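You operate a simulated robot arm through the tools that you are given. There is no shell and no other tool.

You run a simulated robot arm. Do the job below in one go: nothing can be reset, and whatever is moved stays where it is left.

## Task
Move the blue tube end to the spare outlet and feed the gas from there.
Fine: vent to 0.0 bar before the outlet collar is pressed; welder valve ends shut, spare and main valves open.

Only the result counts: the job must be done as asked and must still hold three seconds after the hand-in. Knocking over, shifting, dropping, spilling or breaking anything else fails it.

## Robot
A 6-joint arm with a two-finger gripper, fixed in place. Base frame: the origin is at the foot of the arm, x ahead of it, y to its left, z up; the work surface is at about z = 90. Units: cm, rad, N and s.
With the tool pointing down near the work surface it reaches from about 38 to 86 cm from the base axis. Its first joint turns from -2.897 to 2.897 rad. Payload 2.45 kg.
Tool frame: the origin (TCP) lies between the finger pads and is the grasp point; the fingertips stand 2 cm ahead of it; z points along the fingers, y is the line along which they close. Largest opening 14 cm; the body of the gripper starts 16.8 cm behind the TCP.
Orientation is told as [roll, pitch, yaw] about the base's x, y, z axes, in that order, counted from this pose: with the fingers straight down and closing along the base's y, the tool's x points along the base's -x, its y along +y and its z along -z.

## Interface
- The arm moves only by the tool drive_tool. Its arguments are lists of equal length, an entry for each row: "dr": the turn, a rotation vector about the base's x, y, z in rad, a list of three; "slide": the shift along the base's x, y, z in cm, a list of three; "grip": the finger opening in cm, from 0 to 14. In form: {"dr": [[ax, ay, az], ...], "slide": [[dx, dy, dz], ...], "grip": [grip, ...]}. A call has 1 to 20 rows; each row shifts and turns the commanded pose from where the row before left it. A row lasts 0.2 s, in which the tool goes at most 5 cm and 0.15 rad; a call with a longer step from one row to the next is refused whole, and so is a gripper value outside its range. Where a pose cannot be reached the arm comes as near as it can. A force on the tool above 40 N (or 10 N above the force at the start of the call, whichever is more), or a blocked arm, ends the call early, and 0.2 s more pass. The fingers move at their own pace (about 4.5 cm/s each) and stop on an object; they squeeze with about 40 N. The grip force told is the motor's: it shows also when the fingers shut on nothing. Time passes only in rows, and 0.2 s behind the last, so rows that do not move let the fingers close. It gives the time, the measured TCP pose, the force on the tool (base axes), the opening and the grip force at its end, in the units of the frame above (readings bear some noise), with the torque about the TCP (base axes, N m) and any sound that the robot's microphone picked up, and new pictures: "show" is both (left out), scene, wrist or none.
- Cameras (640 x 400 px; columns grow to the right, rows downward): "scene" is fixed at [41.71, 50.67, 169.54]; the picture's right is [-0.85, -0.52, 0.00], its down [-0.33, 0.53, -0.78] and it looks along [0.41, -0.67, -0.62] (base axes); focal length 314 px, centre (320, 200). "wrist" rides on the gripper at [7.8, 1.1, -20.9] in the tool frame; the picture's right is [-0.14, 0.99, 0.00], its down [-0.92, -0.13, -0.37] and it looks along [-0.37, -0.05, 0.93] (tool axes); focal length 280 px, centre (320, 200). There is no depth. A picture from a camera that has moved, and an enlarged one, comes with that camera's place and axes in the base frame and with its lens. The place of the scene camera against the robot may be out by one fixed shift of up to 2.5 cm in any direction.
- lift_body(by): slides the trunk up (or, below 0, down) by that many cm; the arm rides with it, the base frame stays. It gives what a move gives, with no picture.
- zoom(camera, box): a new picture of the part [left, top, right, bottom] of that camera's present view, enlarged. It takes no simulated time.
- close_job(): hands the job in; it is judged then, once.

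Places have to be worked out from the pictures, the camera data and where the tool is seen. Open the gripper and draw the arm clear of the work before you hand the job in, unless the task says otherwise.

The tools are called after "Call:" as name(argument=value, ...) on one line, values as JSON. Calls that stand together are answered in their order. drive_tool: Moves the arm, as the interface text tells. Its arguments: {"type":"object","properties":{"dr":{"type":"array","items":{"type":"array","items":{"type":"number"}}},"slide":{"type":"array","items":{"type":"array","items":{"type":"number"}}},"grip":{"type":"array","items":{"type":"number"}},"show":{"type":"string","enum":["both","scene","wrist","none"]}},"required":["dr","slide","grip"]} The other tools are called the same way: lift_body (by) slides the trunk up or down; zoom (camera, box) takes an enlarged picture of a part of a camera's view; close_job () hands the job in.

At the start:

```text
t: 0.0
position: [59.89, -18.42, 136.58]
tcp_rot: [0.0, 0.0, -0.001]
contact_force: [-0.4, -0.2, -0.6]
torque: [-0.01, -0.01, 0.0]
width: 13.99
grasp_force: 0.0
trunk travel left (down, up): [-15.0, 8.0]
```

scene: 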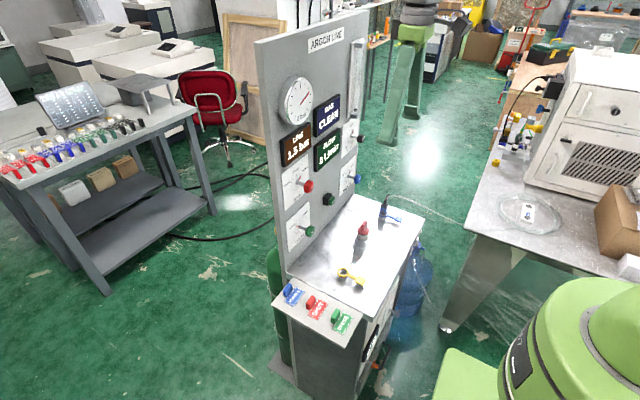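
wrist: 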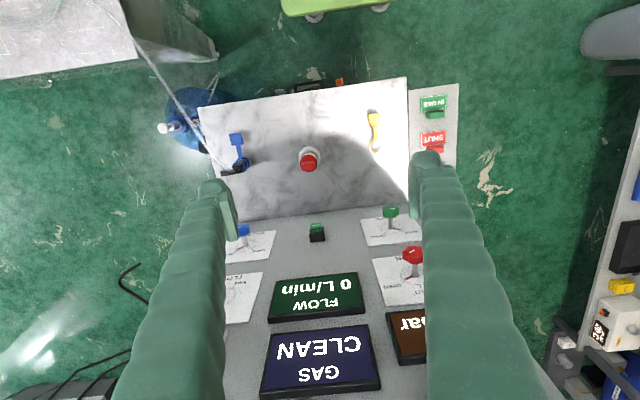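

I begin by enlarging the panel and the bench in both cameras to read labels and find the tube, valves and outlets.

Call:
zoom(camera="scene", box=[250, 20, 410, 120])

Call:
zoom(camera="scene", box=[260, 110, 420, 210])

Call:
zoom(camera="scene", box=[260, 180, 440, 292])

Call:
zoom(camera="scene", box=[240, 260, 440, 400])

Call:
zoom(camera="wrist", box=[150, 70, 310, 170])

Call:
zoom(camera="wrist", box=[200, 180, 460, 342])

Call:
zoom(camera="wrist", box=[340, 70, 500, 170])

```text
4.00 times, centred on (330, 70) of scene
camera zoom: at [41.71, 50.67, 169.54], right [-0.85, -0.52, 0.0], down [-0.33, 0.53, -0.78], along [0.41, -0.67, -0.62], focal length 1255 px, centre (280, 720)
```

zoom: 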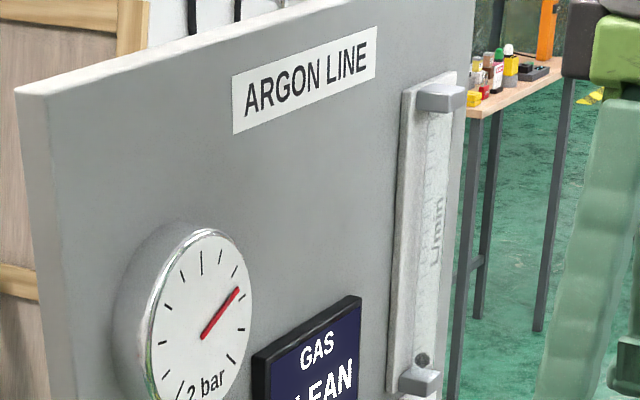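

```text
4.00 times, centred on (340, 160) of scene
camera zoom: at [41.71, 50.67, 169.54], right [-0.85, -0.52, 0.0], down [-0.33, 0.53, -0.78], along [0.41, -0.67, -0.62], focal length 1255 px, centre (240, 360)
```

zoom: 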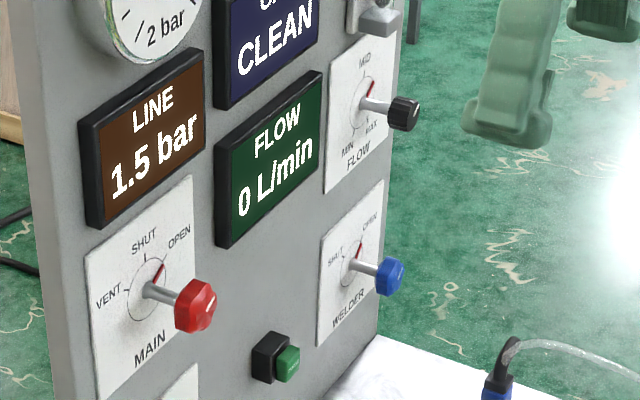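

```text
3.56 times, centred on (350, 236) of scene
camera zoom: at [41.71, 50.67, 169.54], right [-0.85, -0.52, 0.0], down [-0.33, 0.53, -0.78], along [0.41, -0.67, -0.62], focal length 1115 px, centre (213, 72)
```

zoom: 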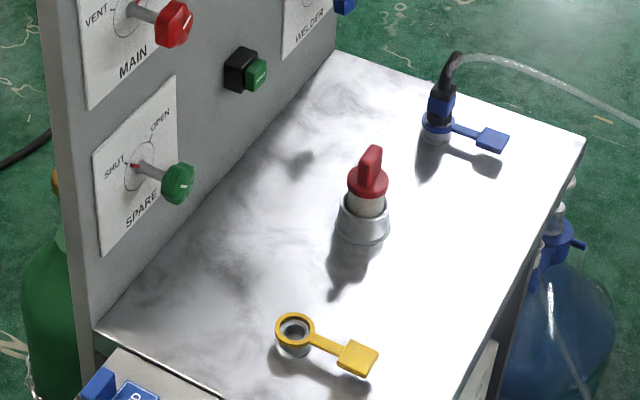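

```text
2.86 times, centred on (340, 330) of scene
camera zoom: at [41.71, 50.67, 169.54], right [-0.85, -0.52, 0.0], down [-0.33, 0.53, -0.78], along [0.41, -0.67, -0.62], focal length 896 px, centre (263, -171)
```

zoom: 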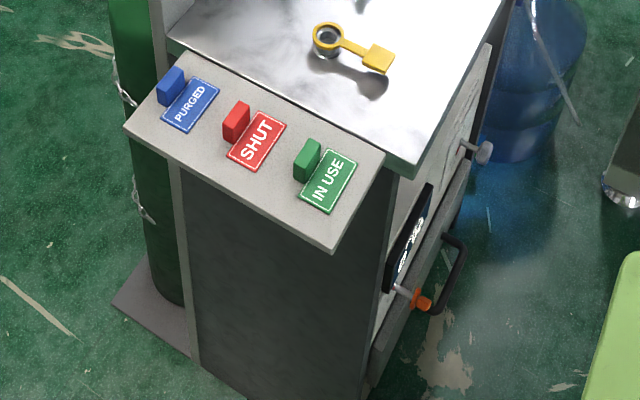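

```text
4.00 times, centred on (230, 120) of wrist
camera zoom: at [51.9, -17.34, 157.57], right [0.14, 0.99, 0.0], down [0.92, -0.13, 0.37], along [0.37, -0.05, -0.93], focal length 1122 px, centre (680, 520)
```

zoom: 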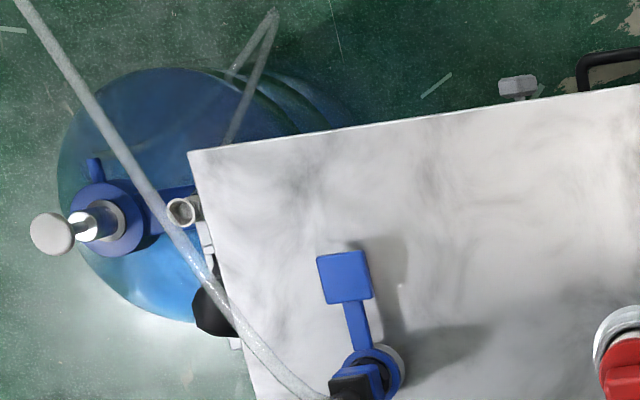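

```text
2.46 times, centred on (330, 261) of wrist
camera zoom: at [51.9, -17.34, 157.57], right [0.14, 0.99, 0.0], down [0.92, -0.13, 0.37], along [0.37, -0.05, -0.93], focal length 690 px, centre (295, 50)
```

zoom: 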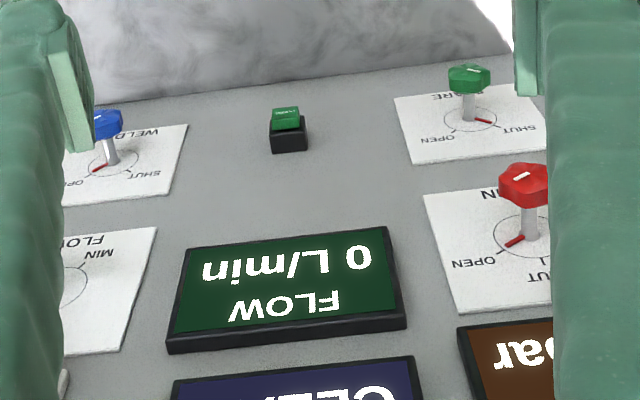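

```text
4.00 times, centred on (420, 120) of wrist
camera zoom: at [51.9, -17.34, 157.57], right [0.14, 0.99, 0.0], down [0.92, -0.13, 0.37], along [0.37, -0.05, -0.93], focal length 1122 px, centre (-80, 520)
```

zoom: 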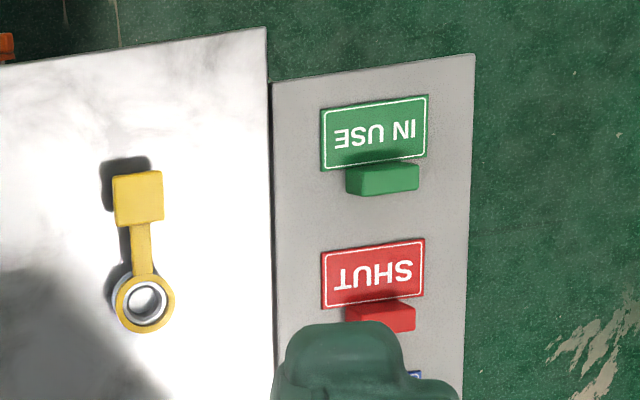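

The layout is a panel facing the robot with three fittings on the bench in a line near x≈66. I look in more detail at the fittings, valves and readouts.

Call:
zoom(camera="scene", box=[365, 185, 413, 215])

Call:
zoom(camera="scene", box=[330, 255, 378, 295])

Call:
zoom(camera="scene", box=[335, 210, 391, 250])

Call:
zoom(camera="scene", box=[335, 100, 375, 200])

Call:
zoom(camera="wrist", box=[200, 120, 270, 180])

Call:
zoom(camera="wrist", box=[280, 130, 340, 180])

Call:
zoom(camera="scene", box=[340, 290, 420, 380])

```text
13.33 times, centred on (389, 200) of scene
camera zoom: at [41.71, 50.67, 169.54], right [-0.85, -0.52, 0.0], down [-0.33, 0.53, -0.78], along [0.41, -0.67, -0.62], focal length 4182 px, centre (-600, 200)
```

zoom: 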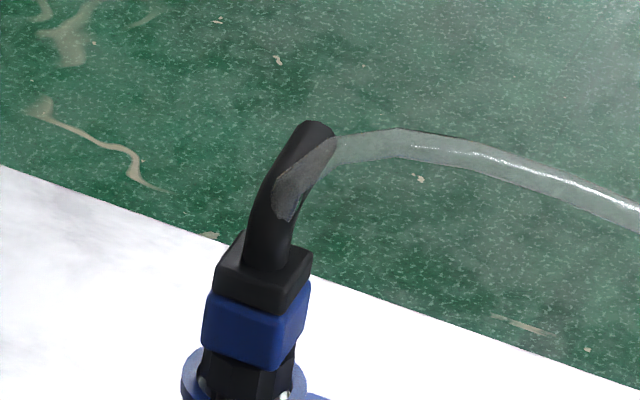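

```text
10.00 times, centred on (354, 275) of scene
camera zoom: at [41.71, 50.67, 169.54], right [-0.85, -0.52, 0.0], down [-0.33, 0.53, -0.78], along [0.41, -0.67, -0.62], focal length 3137 px, centre (-20, -550)
```

zoom: 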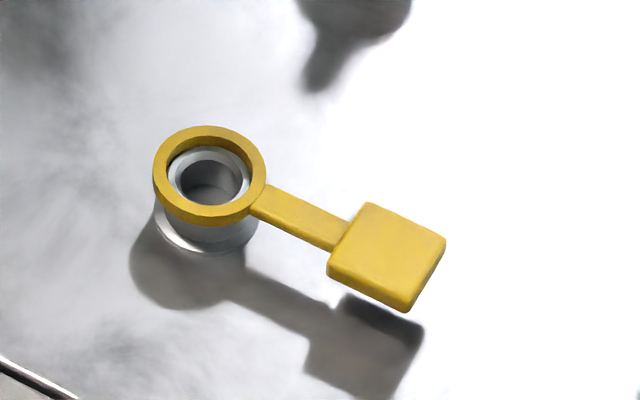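

```text
10.00 times, centred on (363, 230) of scene
camera zoom: at [41.71, 50.67, 169.54], right [-0.85, -0.52, 0.0], down [-0.33, 0.53, -0.78], along [0.41, -0.67, -0.62], focal length 3137 px, centre (-110, -100)
```

zoom: 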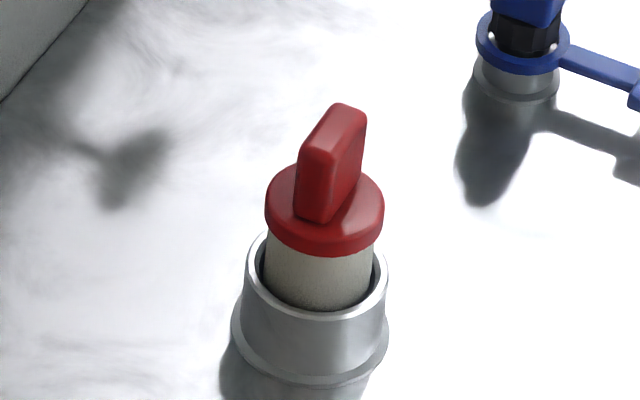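

```text
4.00 times, centred on (355, 150) of scene
camera zoom: at [41.71, 50.67, 169.54], right [-0.85, -0.52, 0.0], down [-0.33, 0.53, -0.78], along [0.41, -0.67, -0.62], focal length 1255 px, centre (180, 400)
```

zoom: 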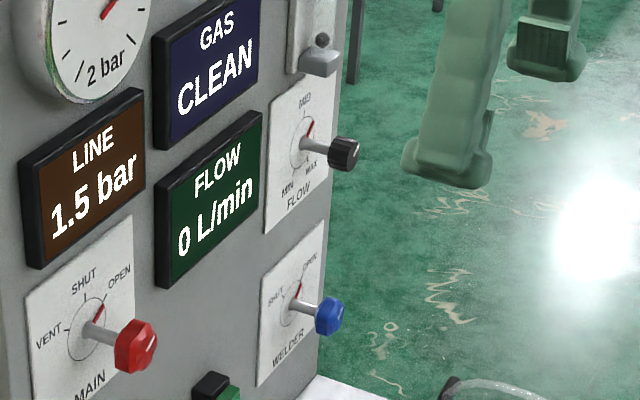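

```text
6.67 times, centred on (235, 150) of wrist
camera zoom: at [51.9, -17.34, 157.57], right [0.14, 0.99, 0.0], down [0.92, -0.13, 0.37], along [0.37, -0.05, -0.93], focal length 1869 px, centre (887, 533)
```

zoom: 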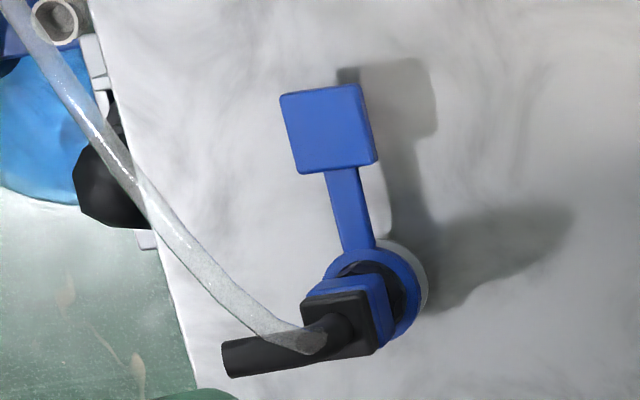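

```text
8.00 times, centred on (310, 155) of wrist
camera zoom: at [51.9, -17.34, 157.57], right [0.14, 0.99, 0.0], down [0.92, -0.13, 0.37], along [0.37, -0.05, -0.93], focal length 2243 px, centre (400, 560)
```

zoom: 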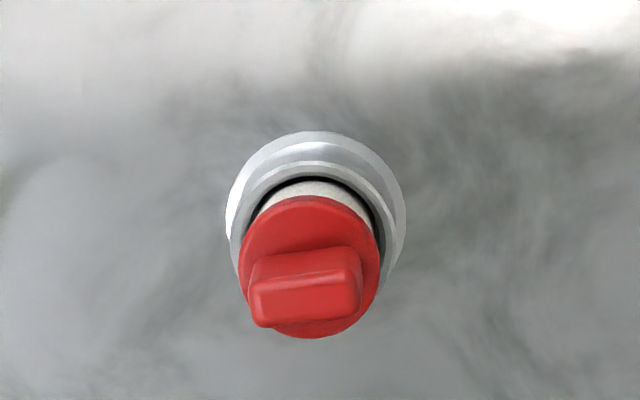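

```text
4.44 times, centred on (380, 335) of scene
camera zoom: at [41.71, 50.67, 169.54], right [-0.85, -0.52, 0.0], down [-0.33, 0.53, -0.78], along [0.41, -0.67, -0.62], focal length 1394 px, centre (53, -400)
```

zoom: 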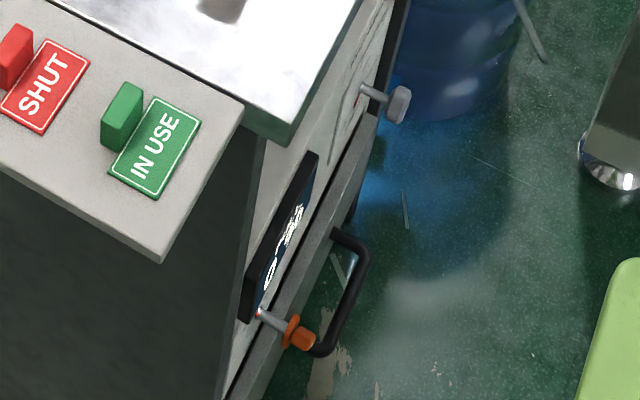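

The panel faces the robot at about x≈85, with the MAIN (red), SPARE (green) and WELDER (blue) knobs on it, and outlets on the bench at (66,-37) and (66,-6). I tilt the tool to point level at the panel, so the wrist camera can view the dials front-on.

Call:
drive_tool(dr=[[0, -0.15, 0], [0, -0.15, 0], [0, -0.15, 0], [0, -0.15, 0], [0, -0.15, 0], [0, -0.15, 0], [0, -0.15, 0], [0, -0.15, 0], [0, -0.15, 0], [0, -0.15, 0], [0, -0.0708, 0]], slide=[[-0.5, 0, -1], [-0.5, 0, -1], [-0.5, 0, -1], [-0.5, 0, -1], [-0.5, 0, -1], [-0.5, 0, -1], [-0.5, 0, -1], [-0.5, 0, -1], [-0.5, 0, -1], [-0.5, 0, -1], [0, 0, 0]], grip=[14, 14, 14, 14, 14, 14, 14, 14, 14, 14, 14])

```text
t: 2.4
position: [58.91, -23.62, 132.52]
tcp_rot: [0.906, -1.556, -0.904]
contact_force: [0.8, -0.1, -0.8]
torque: [0.0, -0.07, 0.1]
width: 14.01
grasp_force: 0.1
out of reach, approached as far as the arm can: row 8, 9, 10, 11
trunk travel left (down, up): [-15.0, 8.0]
camera wrist: at [37.86, -22.52, 125.03], right [0.0, 0.99, 0.15], down [-0.36, -0.14, 0.92], along [0.93, -0.05, 0.36], focal length 280 px, centre (320, 200)
```

scene: 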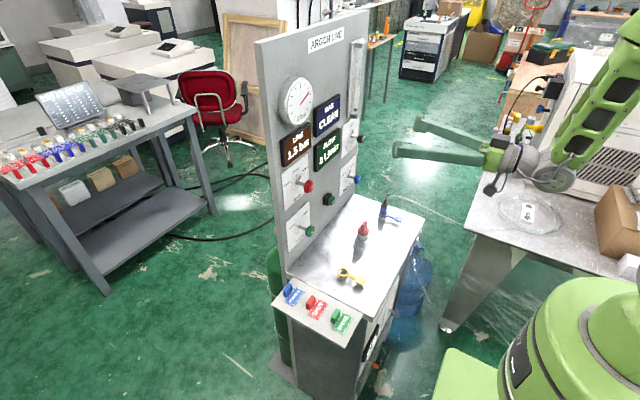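
wrist: 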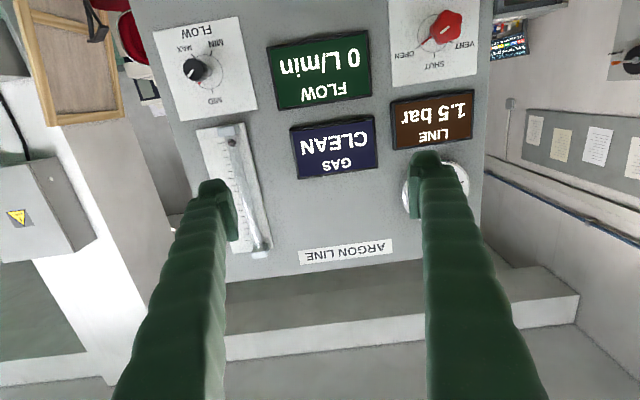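

The level pose is only partly reachable this close in, so the tool stopped at (58.9, -23.6, 132.5). I go forward and lower, where the arm should fit better, and check the reading.

Call:
drive_tool(dr=[[0, 0, 0], [0, 0, 0], [0, 0, 0], [0, 0, 0]], slide=[[3, 0, 0], [3, 0, 0], [3, 0, -2], [2, 0, -2]], grip=[14, 14, 14, 14])

```text
t: 3.4
position: [69.88, -23.77, 128.61]
tcp_rot: [1.031, -1.562, -1.026]
contact_force: [0.7, 1.0, -0.2]
torque: [0.06, -0.01, 0.02]
width: 13.98
grasp_force: 0.0
trunk travel left (down, up): [-15.0, 8.0]
camera wrist: at [48.91, -22.65, 120.96], right [0.0, 0.99, 0.14], down [-0.36, -0.14, 0.92], along [0.93, -0.05, 0.36], focal length 280 px, centre (320, 200)
```

scene: 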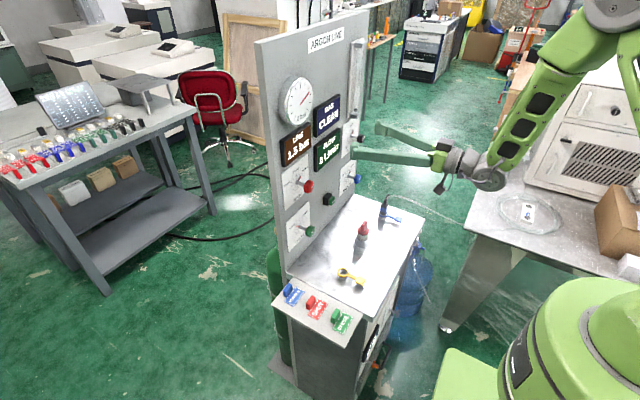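
wrist: 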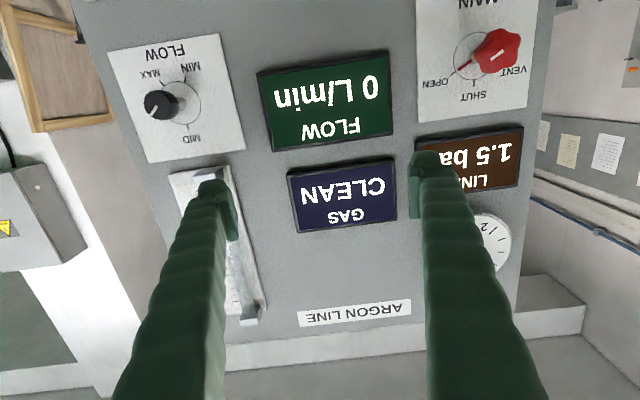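

The reading is now at (69.9, -23.8, 128.6) and level. I enlarge the MAIN dial and other dials to read the pointer angles and knob shape.

Call:
zoom(camera="wrist", box=[400, 0, 560, 100])

Call:
zoom(camera="wrist", box=[90, 20, 270, 180])

```text
4.00 times, centred on (480, 50) of wrist
camera zoom: at [48.91, -22.65, 120.96], right [0.0, 0.99, 0.14], down [-0.36, -0.14, 0.92], along [0.93, -0.05, 0.36], focal length 1122 px, centre (-320, 800)
```

zoom: 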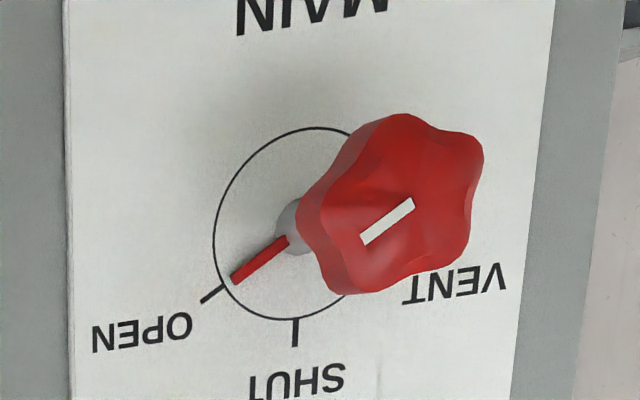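

```text
2.50 times, centred on (180, 100) of wrist
camera zoom: at [48.91, -22.65, 120.96], right [0.0, 0.99, 0.14], down [-0.36, -0.14, 0.92], along [0.93, -0.05, 0.36], focal length 701 px, centre (670, 450)
```

zoom: 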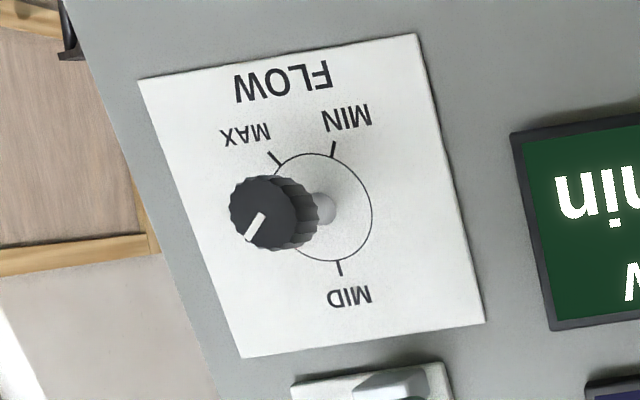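

MAIN's pointer is at OPEN (about 55° right of up), and VENT is mirrored on the left. I judge the MAIN knob head at about (78.5, -5.6, 119.8), so I line up in front of it at x≈68.

Call:
drive_tool(dr=[[0, 0, 0], [0, 0, 0], [0, 0, 0], [0, 0, 0], [0, 0, 0], [0, 0, 0]], slide=[[-2, 3, -1.5], [0, 4, -2], [0, 4, -2], [0, 4, -2], [0, 3.2, -1.3], [0, 0, 0]], grip=[14, 14, 14, 14, 14, 14])

```text
t: 4.8
position: [73.75, -13.26, 131.45]
tcp_rot: [1.208, -1.531, -1.191]
contact_force: [-0.1, 0.1, -0.1]
torque: [0.0, 0.01, -0.02]
width: 13.99
grasp_force: 0.1
out of reach, approached as far as the arm can: row 1, 2, 3, 4, 5
trunk travel left (down, up): [-15.0, 8.0]
camera wrist: at [52.72, -12.29, 123.95], right [-0.01, 0.98, 0.17], down [-0.35, -0.17, 0.92], along [0.94, -0.05, 0.35], focal length 280 px, centre (320, 200)
```

scene: 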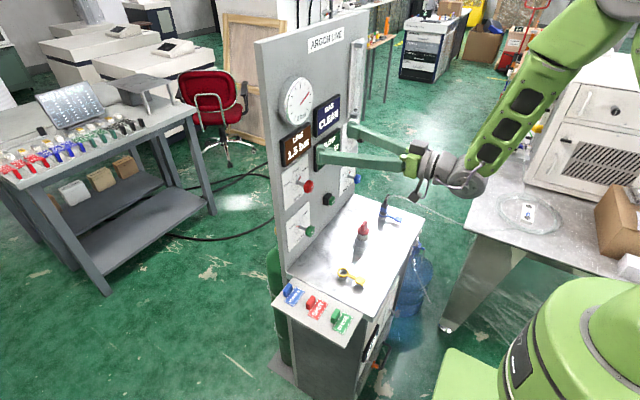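
wrist: 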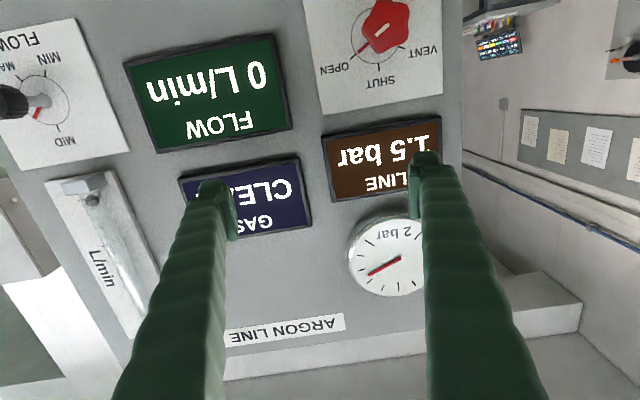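

The level pose at that height is past a wrist limit; lowering the trunk should flatten the forearm and help. I first sidestep to y≈-23, away from the knobs, then lower the trunk.

Call:
drive_tool(dr=[[0, 0, 0], [0, 0, 0], [0, 0, 0], [0, 0, 0]], slide=[[-0.5, -3.3, 0.5], [-0.5, -3.3, 0.5], [-0.5, -3.3, 0.5], [0, 0, 0]], grip=[14, 14, 14, 14], show="none")

Call:
lift_body(by=-12)

```text
t: 5.8
position: [72.24, -23.1, 132.87]
tcp_rot: [0.816, -1.568, -0.816]
contact_force: [-0.4, 0.2, -0.3]
torque: [0.01, -0.01, 0.03]
width: 13.99
grasp_force: 0.0
trunk travel left (down, up): [-15.0, 8.0]
```

```text
t: 7.3
position: [72.19, -23.27, 120.9]
tcp_rot: [0.283, -1.57, -0.283]
contact_force: [1.0, -0.8, 0.4]
torque: [0.0, 0.0, 0.01]
width: 14.01
grasp_force: 0.1
trunk travel left (down, up): [-3.0, 20.0]
```

The trunk is 12 cm lower and the tool is level at (72.2, -23.3, 120.9). I now shift across to stand in front of the MAIN knob.

Call:
drive_tool(dr=[[0, 0, 0], [0, 0, 0], [0, 0, 0], [0, 0, 0], [0, 0, 0]], slide=[[-2, 3.6, -0.3], [-1, 4, -0.3], [0, 5, -0.3], [0, 5, -0.2], [0, 0, 0]], grip=[14, 14, 14, 14, 14])

```text
t: 8.5
position: [70.89, -8.28, 124.42]
tcp_rot: [1.284, -1.524, -1.278]
contact_force: [-0.5, 0.0, -0.7]
torque: [-0.02, 0.0, 0.01]
width: 13.99
grasp_force: 0.2
out of reach, approached as far as the arm can: row 2, 3, 4
trunk travel left (down, up): [-3.0, 20.0]
camera wrist: at [49.81, -7.04, 117.11], right [0.0, 0.98, 0.18], down [-0.36, -0.17, 0.92], along [0.93, -0.06, 0.35], focal length 280 px, centre (320, 200)
```

scene: 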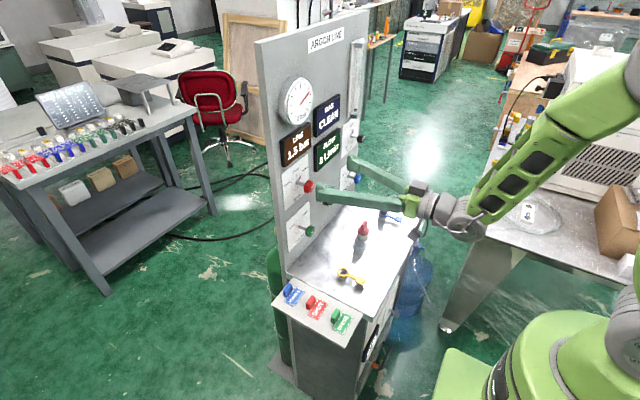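
wrist: 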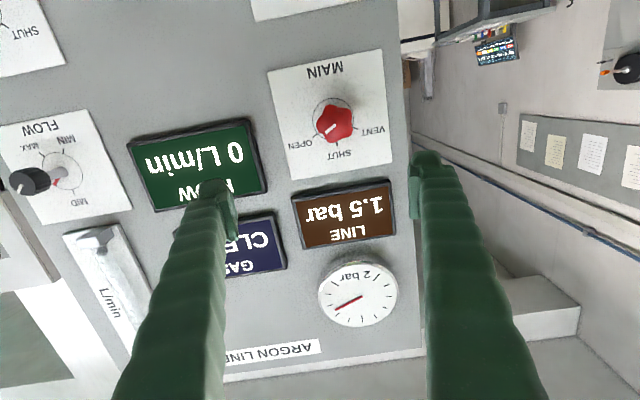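

Closer radii are what limits the arm; at x≈78 it should fit. This view puts the MAIN knob at about (78.5, -5.9, 120.1); I lower the trunk the last 3 cm and then line up laterally while edging forward.

Call:
lift_body(by=-3)

Call:
drive_tool(dr=[[0, 0, 0], [0, 0, 0], [0, 0, 0]], slide=[[1, 1.2, -0.5], [1, 1.1, -0.5], [0, 0, 0]], grip=[14, 14, 14])

```text
t: 9.2
position: [70.88, -8.34, 121.41]
tcp_rot: [1.283, -1.525, -1.276]
contact_force: [0.2, 0.0, 0.3]
torque: [-0.01, 0.01, 0.01]
width: 13.99
grasp_force: 0.1
trunk travel left (down, up): [0.0, 23.0]
```

```text
t: 10.1
position: [72.52, -7.92, 120.65]
tcp_rot: [1.262, -1.523, -1.244]
contact_force: [0.3, -0.1, 0.4]
torque: [0.0, -0.01, 0.01]
width: 13.99
grasp_force: 0.1
out of reach, approached as far as the arm can: row 1, 2
trunk travel left (down, up): [0.0, 23.0]
camera wrist: at [51.43, -6.89, 113.32], right [-0.02, 0.98, 0.18], down [-0.35, -0.17, 0.92], along [0.94, -0.05, 0.35], focal length 280 px, centre (320, 200)
```

scene: 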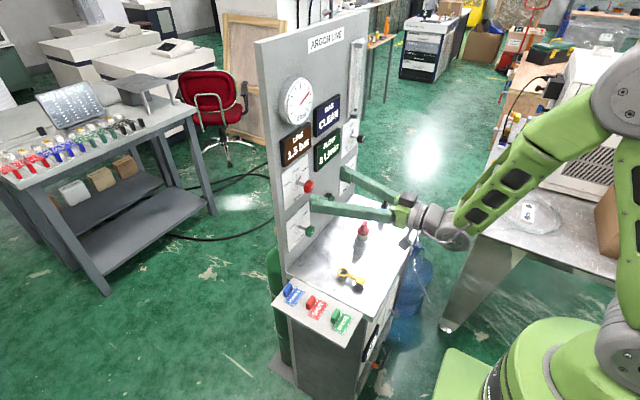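
wrist: 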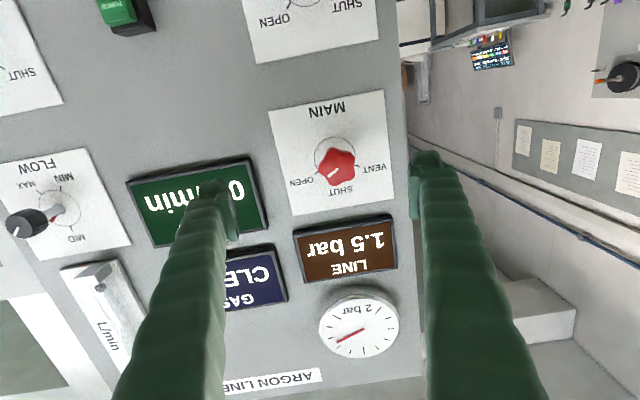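

At y≈-8 the arm is workable with a slight tilt, and this view again gives the MAIN knob at (78.5, -6.0, 120.1). I move in so the open fingers straddle the knob, without closing yet.

Call:
drive_tool(dr=[[0, 0, 0], [0, 0, 0], [0, 0, 0], [0, 0, 0]], slide=[[2, 1, -0.2], [2, 0.9, -0.2], [1.5, 0, -0.1], [0, 0, 0]], grip=[14, 14, 14, 14])

```text
t: 11.1
position: [77.2, -9.07, 120.02]
tcp_rot: [1.253, -1.523, -1.237]
contact_force: [0.4, 0.1, -0.9]
torque: [0.03, -0.03, 0.01]
width: 13.99
grasp_force: 0.0
out of reach, approached as far as the arm can: row 1, 2, 3
trunk travel left (down, up): [0.0, 23.0]
camera wrist: at [56.15, -7.95, 112.61], right [-0.01, 0.98, 0.18], down [-0.35, -0.17, 0.92], along [0.94, -0.05, 0.35], focal length 280 px, centre (320, 200)
```

scene: 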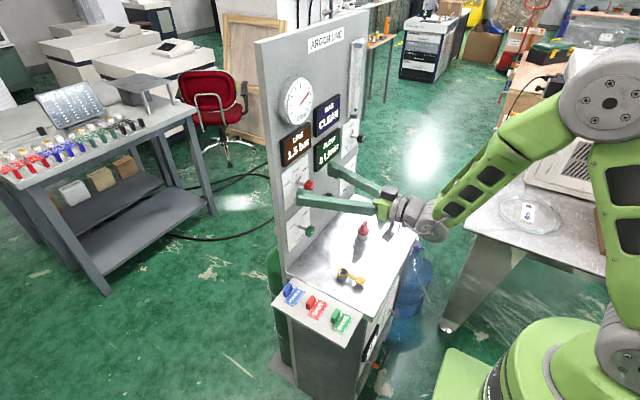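
wrist: 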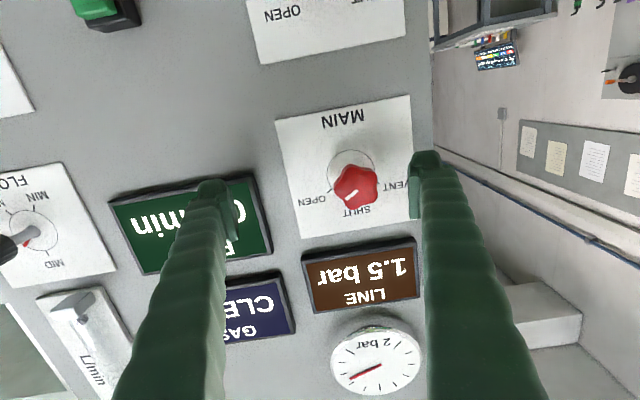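

The arm settles at y≈-9 with a small positive roll error, which suggests the last wrist joint is at its limit, so rolling the tool the positive way should free it. I back off to x≈71 and roll about +1.5 rad to test this.

Call:
drive_tool(dr=[[0, 0, 0], [0, 0, 0], [0.15, 0, 0], [0.15, 0, 0], [0.15, 0, 0], [0.15, 0, 0], [0.15, 0, 0], [0.15, 0, 0], [0.15, 0, 0], [0.15, 0, 0], [0.15, 0, 0], [0.15, 0, 0], [0, 0, 0]], slide=[[-3, -1, 0], [-2.5, -1, 0], [0, 0, 0], [0, 0, 0], [0, 0, 0], [0, 0, 0], [0, 0, 0], [0, 0, 0], [0, 0, 0], [0, 0, 0], [0, 0, 0], [0, 0, 0], [0, 0, 0]], grip=[14, 14, 14, 14, 14, 14, 14, 14, 14, 14, 14, 14, 14])

```text
t: 13.8
position: [71.7, -10.98, 120.09]
tcp_rot: [1.576, -0.026, -1.556]
contact_force: [-0.3, -0.4, 0.1]
torque: [0.01, 0.0, 0.0]
width: 13.98
grasp_force: 0.0
trunk travel left (down, up): [0.0, 23.0]
camera wrist: at [50.67, -3.44, 120.89], right [0.0, -0.11, 0.99], down [-0.36, -0.93, -0.11], along [0.93, -0.35, -0.04], focal length 280 px, centre (320, 200)
```

scene: 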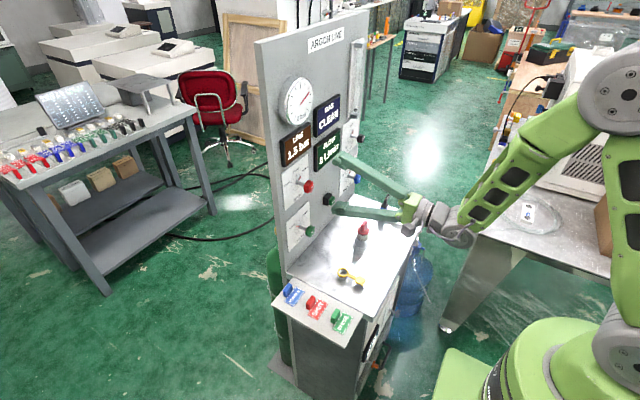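
wrist: 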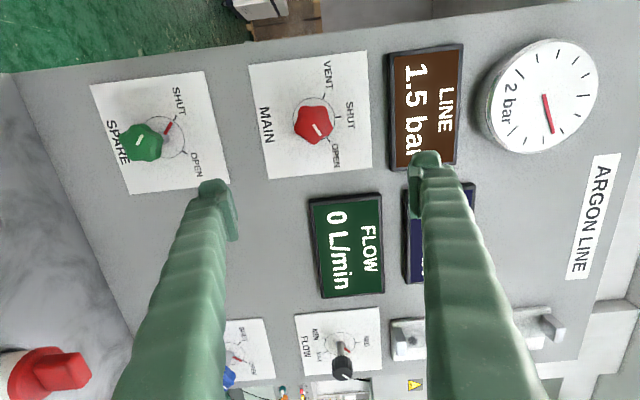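

Rolling freed the arm — no reach warning now. I roll on to a full half-turn so the camera sits above the gripper and the image is upright, which also gives clearance for the low valves.

Call:
drive_tool(dr=[[0.15, 0, 0], [0.15, 0, 0], [0.15, 0, 0], [0.15, 0, 0], [0.15, 0, 0], [0.15, 0, 0], [0.15, 0, 0], [0.15, 0, 0], [0.15, 0, 0], [0.15, 0, 0], [0.12, 0, 0], [0, 0, 0]], slide=[[0, 0, 0], [0, 0, 0], [0, 0, 0], [0, 0, 0], [0, 0, 0], [0, 0, 0], [0, 0, 0], [0, 0, 0], [0, 0, 0], [0, 0, 0], [0, 0, 0], [0, 0, 0]], grip=[14, 14, 14, 14, 14, 14, 14, 14, 14, 14, 14, 14])

```text
t: 16.4
position: [71.64, -10.99, 120.1]
tcp_rot: [-2.096, 1.545, 1.038]
contact_force: [-0.4, -0.8, -0.5]
torque: [0.0, -0.01, 0.02]
width: 14.01
grasp_force: 0.1
trunk travel left (down, up): [0.0, 23.0]
camera wrist: at [50.63, -12.16, 127.61], right [0.0, -0.99, -0.16], down [-0.36, 0.15, -0.92], along [0.93, 0.05, -0.35], focal length 280 px, centre (320, 200)
```

scene: 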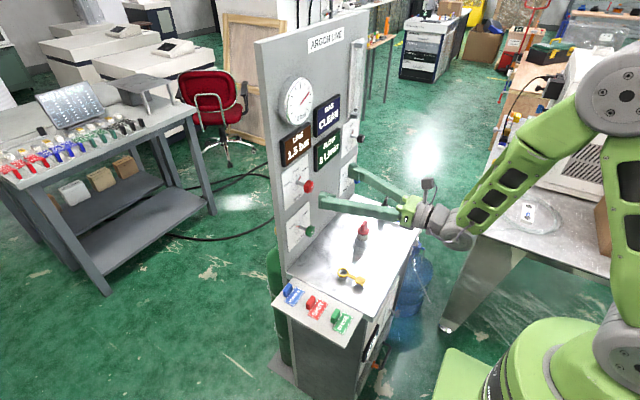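
wrist: 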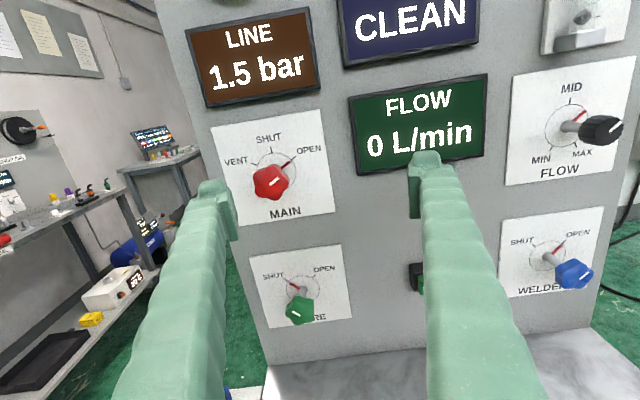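

The view is now upright: MAIN knob ≈ (78.5, -5.8, 119.9), SPARE ≈ (78.5, -5.7, 102.8), WELDER ≈ (78.5, -39, 103). I enlarge the MAIN knob to see the lobes and the tick marks.

Call:
zoom(camera="wrist", box=[210, 120, 338, 200])

Call:
zoom(camera="wrist", box=[490, 190, 618, 300])

Call:
zoom(camera="wrist", box=[240, 240, 368, 340])

```text
5.00 times, centred on (274, 160) of wrist
camera zoom: at [50.63, -12.16, 127.61], right [0.0, -0.99, -0.16], down [-0.36, 0.15, -0.92], along [0.93, 0.05, -0.35], focal length 1402 px, centre (550, 400)
```

zoom: 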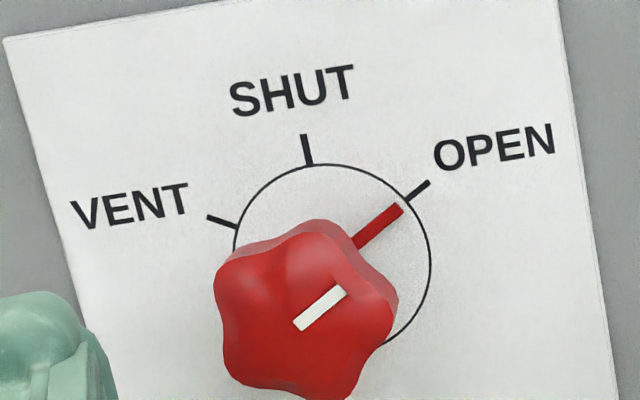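

```text
3.64 times, centred on (554, 245) of wrist
camera zoom: at [50.63, -12.16, 127.61], right [0.0, -0.99, -0.16], down [-0.36, 0.15, -0.92], along [0.93, 0.05, -0.35], focal length 1020 px, centre (-531, 36)
```

zoom: 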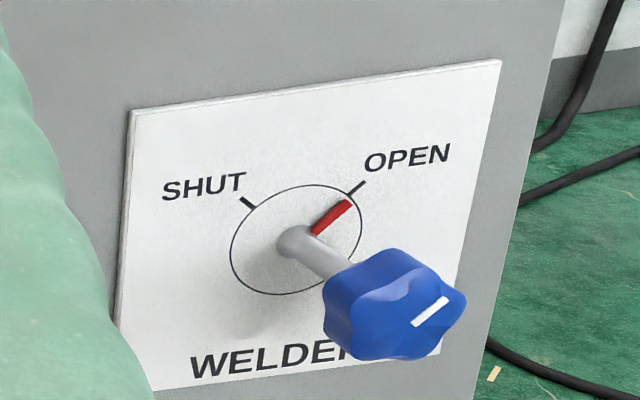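

```text
4.00 times, centred on (304, 290) of wrist
camera zoom: at [50.63, -12.16, 127.61], right [0.0, -0.99, -0.16], down [-0.36, 0.15, -0.92], along [0.93, 0.05, -0.35], focal length 1122 px, centre (384, -160)
```

zoom: 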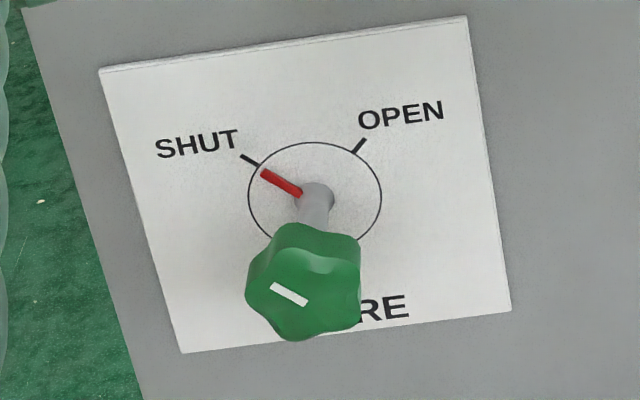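

Ticks are VENT −60°, SHUT 0°, OPEN +60° on MAIN; the spare and welder dials run about −47° to +47°. I line up with the MAIN knob and advance to straddle it at TCP x≈78.

Call:
drive_tool(dr=[[0, 0, 0], [0, 0, 0], [0, 0, 0], [0, 0, 0], [0, 0, 0], [0, 0, 0]], slide=[[0, 2.6, -0.1], [0, 2.6, -0.1], [2.1, 0, 0], [2.1, 0, 0], [2.1, 0, 0], [0, 0, 0]], grip=[10, 10, 10, 10, 10, 10])

```text
t: 17.9
position: [77.18, -9.81, 120.06]
tcp_rot: [-2.102, 1.549, 1.045]
contact_force: [3.4, 13.3, -1.4]
torque: [-0.09, -0.01, -0.12]
width: 10.82
grasp_force: 5.8
out of reach, approached as far as the arm can: row 1, 2, 3, 4, 5
trunk travel left (down, up): [0.0, 23.0]
camera wrist: at [56.23, -11.16, 127.67], right [0.01, -0.99, -0.16], down [-0.36, 0.14, -0.92], along [0.93, 0.07, -0.35], focal length 280 px, centre (320, 200)
```

scene: 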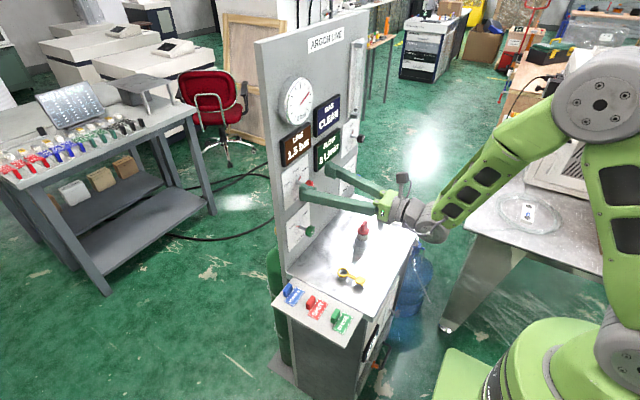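
wrist: 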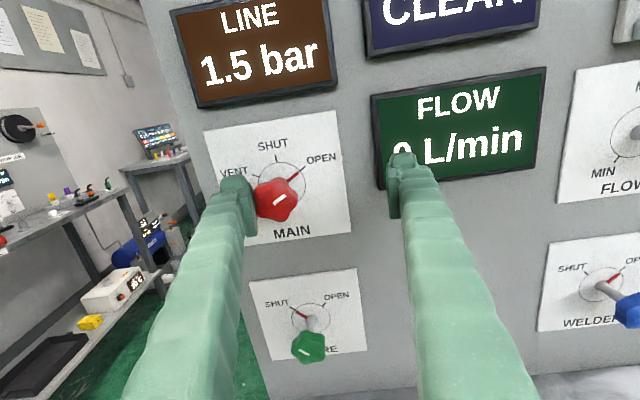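

The arm stops near y≈-9.8 with the left finger just touching the knob side; the readings suggest a forearm-roll limit that a slight yaw toward +y would relieve. I open the fingers, back off, yaw +0.12 rad and shift to y≈-5.8.

Call:
drive_tool(dr=[[0, 0, 0], [0, 0, 0], [0, 0, 0], [0, 0, 0.06], [0, 0, 0.06], [0, 0, 0], [0, 0, 0], [0, 0, 0]], slide=[[0, 0, 0], [-2, 0, 0], [-2, 0, 0], [-1, 0, 0], [0, 0, 0], [0, 2, 0], [0, 2, 0], [0, 0, 0]], grip=[14, 14, 14, 14, 14, 14, 14, 14])

```text
t: 19.6
position: [72.1, -5.93, 120.01]
tcp_rot: [-2.134, 1.548, 1.12]
contact_force: [0.5, 1.0, 0.2]
torque: [0.02, 0.03, -0.04]
width: 14.01
grasp_force: 0.0
trunk travel left (down, up): [0.0, 23.0]
camera wrist: at [51.33, -9.6, 127.64], right [0.11, -0.98, -0.16], down [-0.37, 0.11, -0.92], along [0.92, 0.16, -0.35], focal length 280 px, centre (320, 200)
```

scene: 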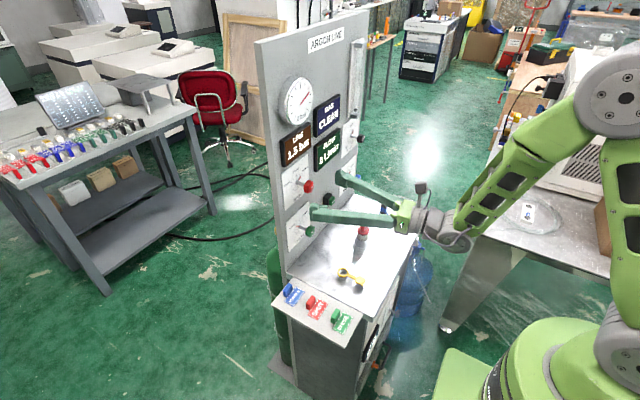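
wrist: 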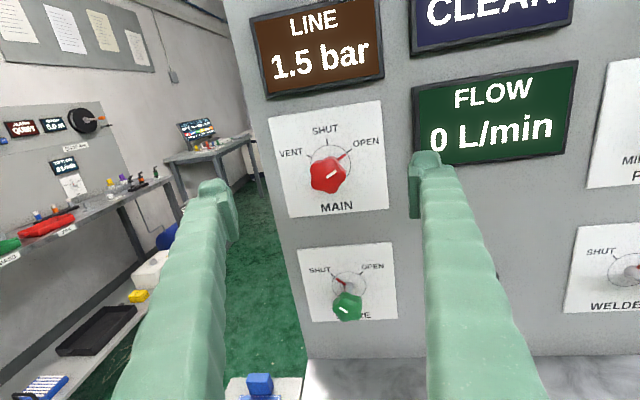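

The yaw fix worked: the tool is at (72.1, -5.9, 120.0), facing the MAIN knob. I enlarge the knob to choose the grip angle from its lobes.

Call:
zoom(camera="wrist", box=[280, 130, 376, 210])

Call:
zoom(camera="wrist", box=[300, 250, 396, 330])

```text
5.00 times, centred on (328, 170) of wrist
camera zoom: at [51.33, -9.6, 127.64], right [0.11, -0.98, -0.16], down [-0.37, 0.11, -0.92], along [0.92, 0.16, -0.35], focal length 1402 px, centre (280, 350)
```

zoom: 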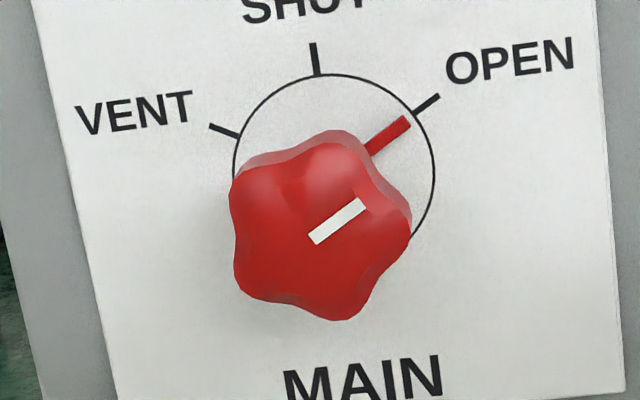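

```text
5.00 times, centred on (348, 290) of wrist
camera zoom: at [51.33, -9.6, 127.64], right [0.11, -0.98, -0.16], down [-0.37, 0.11, -0.92], along [0.92, 0.16, -0.35], focal length 1402 px, centre (180, -250)
```

zoom: 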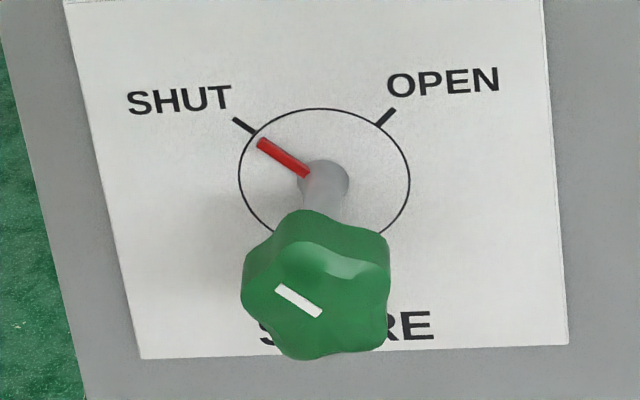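

The knob has five lobes, one pointing right and a valley on the left, so closing along y suits it. I advance to TCP x≈78.1 with the fingers at 8 cm.

Call:
drive_tool(dr=[[0, 0, 0], [0, 0, 0], [0, 0, 0], [0, 0, 0]], slide=[[2, 0, -0.1], [2, 0, -0.1], [2, 0, -0.1], [0, 0, 0]], grip=[9, 8, 8, 8])

```text
t: 20.6
position: [78.2, -6.02, 119.89]
tcp_rot: [-2.123, 1.548, 1.133]
contact_force: [0.8, 0.4, -0.1]
torque: [-0.01, -0.04, 0.0]
width: 8.01
grasp_force: 0.0
trunk travel left (down, up): [0.0, 23.0]
camera wrist: at [57.44, -9.71, 127.43], right [0.11, -0.98, -0.16], down [-0.37, 0.11, -0.92], along [0.92, 0.16, -0.35], focal length 280 px, centre (320, 200)
```

scene: 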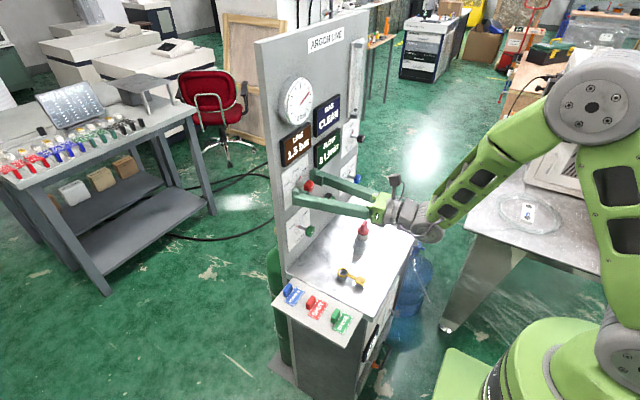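
wrist: 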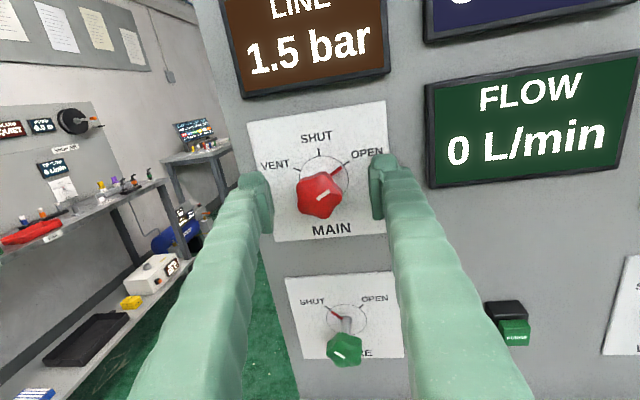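

The knob sits centred between the fingers. I close on it and check the grip before turning.

Call:
drive_tool(dr=[[0, 0, 0], [0, 0, 0], [0, 0, 0], [0, 0, 0], [0, 0, 0]], slide=[[0, 0, 0], [0, 0, 0], [0, 0, 0], [0, 0, 0], [0, 0, 0]], grip=[5, 3, 2.5, 2.5, 2.5], show="wrist")

```text
t: 21.9
position: [78.13, -5.92, 119.86]
tcp_rot: [-2.152, 1.546, 1.108]
contact_force: [-0.1, 7.7, -0.1]
torque: [-0.01, -0.01, -0.27]
width: 3.13
grasp_force: 42.2
trunk travel left (down, up): [0.0, 23.0]
camera wrist: at [57.39, -9.62, 127.45], right [0.12, -0.98, -0.16], down [-0.37, 0.1, -0.92], along [0.92, 0.16, -0.35], focal length 280 px, centre (320, 200)
```

wrist: 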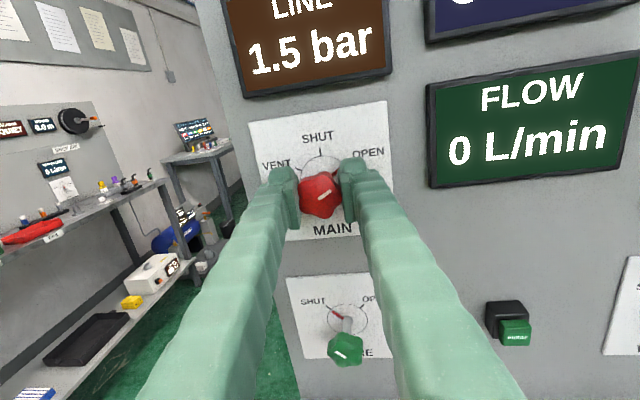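

Grip is firm (width 3.1, 42 N). I turn the knob counter-clockwise (negative about x, along the tool axis) by about 1.05 rad toward SHUT and look.

Call:
drive_tool(dr=[[-0.149, -0.018, -0.003], [-0.149, -0.018, -0.003], [-0.149, -0.018, -0.003], [-0.149, -0.018, -0.003], [-0.149, -0.018, -0.003], [-0.149, -0.018, -0.003], [-0.149, -0.018, -0.003]], slide=[[0, 0, 0], [0, 0, 0], [0, 0, 0], [0, 0, 0], [0, 0, 0], [0, 0, 0], [0, 0, 0]], grip=[2.5, 2.5, 2.5, 2.5, 2.5, 2.5, 2.5])

```text
t: 23.4
position: [78.15, -6.14, 119.82]
tcp_rot: [1.599, 0.538, -1.447]
contact_force: [5.6, -3.5, 6.4]
torque: [-0.02, 0.25, -0.88]
width: 3.04
grasp_force: 44.8
trunk travel left (down, up): [0.0, 23.0]
camera wrist: at [56.5, -2.32, 124.42], right [0.05, -0.62, 0.78], down [-0.27, -0.76, -0.59], along [0.96, -0.18, -0.21], focal length 280 px, centre (320, 200)
```

scene: 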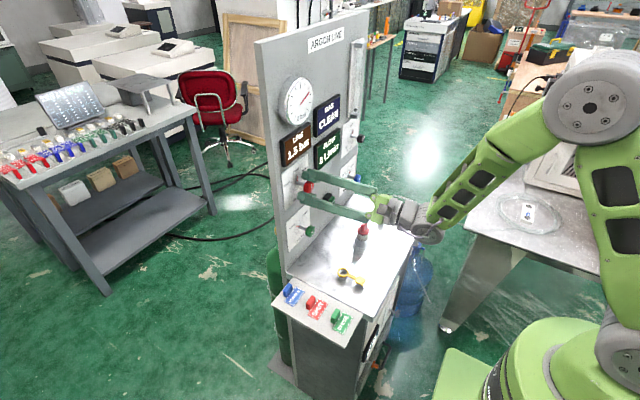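
wrist: 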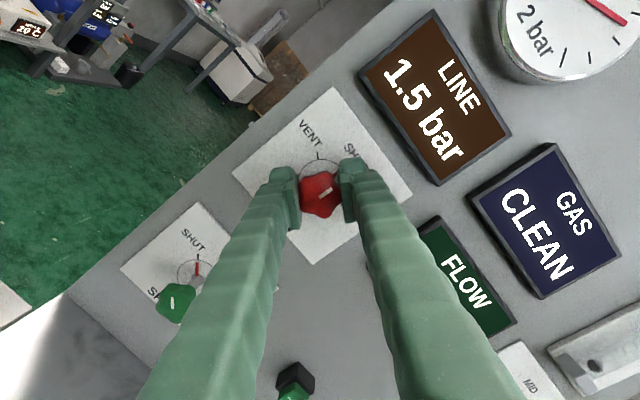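

The knob turned with the gripper, roughly to SHUT. I continue another 1.05 rad toward VENT.

Call:
drive_tool(dr=[[-0.149, -0.018, -0.003], [-0.149, -0.018, -0.003], [-0.149, -0.018, -0.003], [-0.149, -0.018, -0.003], [-0.149, -0.018, -0.003], [-0.149, -0.018, -0.003], [-0.149, -0.018, -0.003], [0, 0, 0]], slide=[[0, 0, 0], [0, 0, 0], [0, 0, 0], [0, 0, 0], [0, 0, 0], [0, 0, 0], [0, 0, 0], [0, 0, 0]], grip=[2.5, 2.5, 2.5, 2.5, 2.5, 2.5, 2.5, 2.5])

```text
t: 25.2
position: [78.01, -6.02, 120.09]
tcp_rot: [1.608, -0.513, -1.47]
contact_force: [8.2, -6.5, 24.2]
torque: [0.03, 0.61, 0.08]
width: 3.08
grasp_force: 45.1
trunk travel left (down, up): [0.0, 23.0]
camera wrist: at [56.46, -1.22, 116.55], right [-0.07, 0.36, 0.93], down [-0.28, -0.9, 0.33], along [0.96, -0.23, 0.17], focal length 280 px, centre (320, 200)
```

scene: 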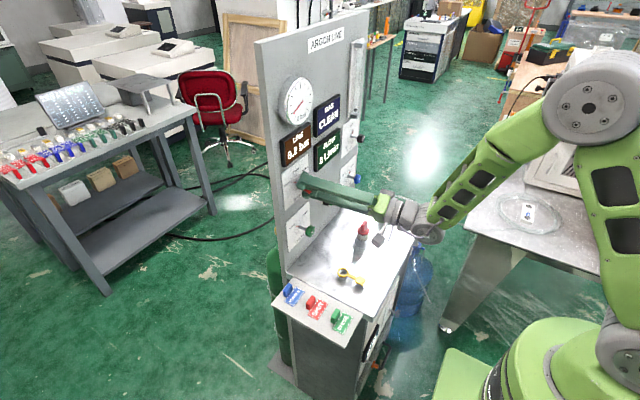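
wrist: 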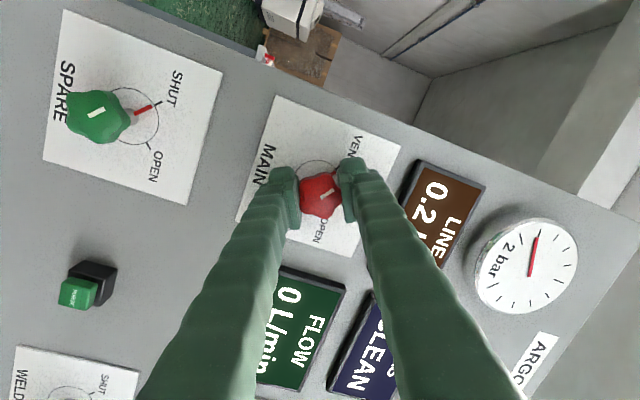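

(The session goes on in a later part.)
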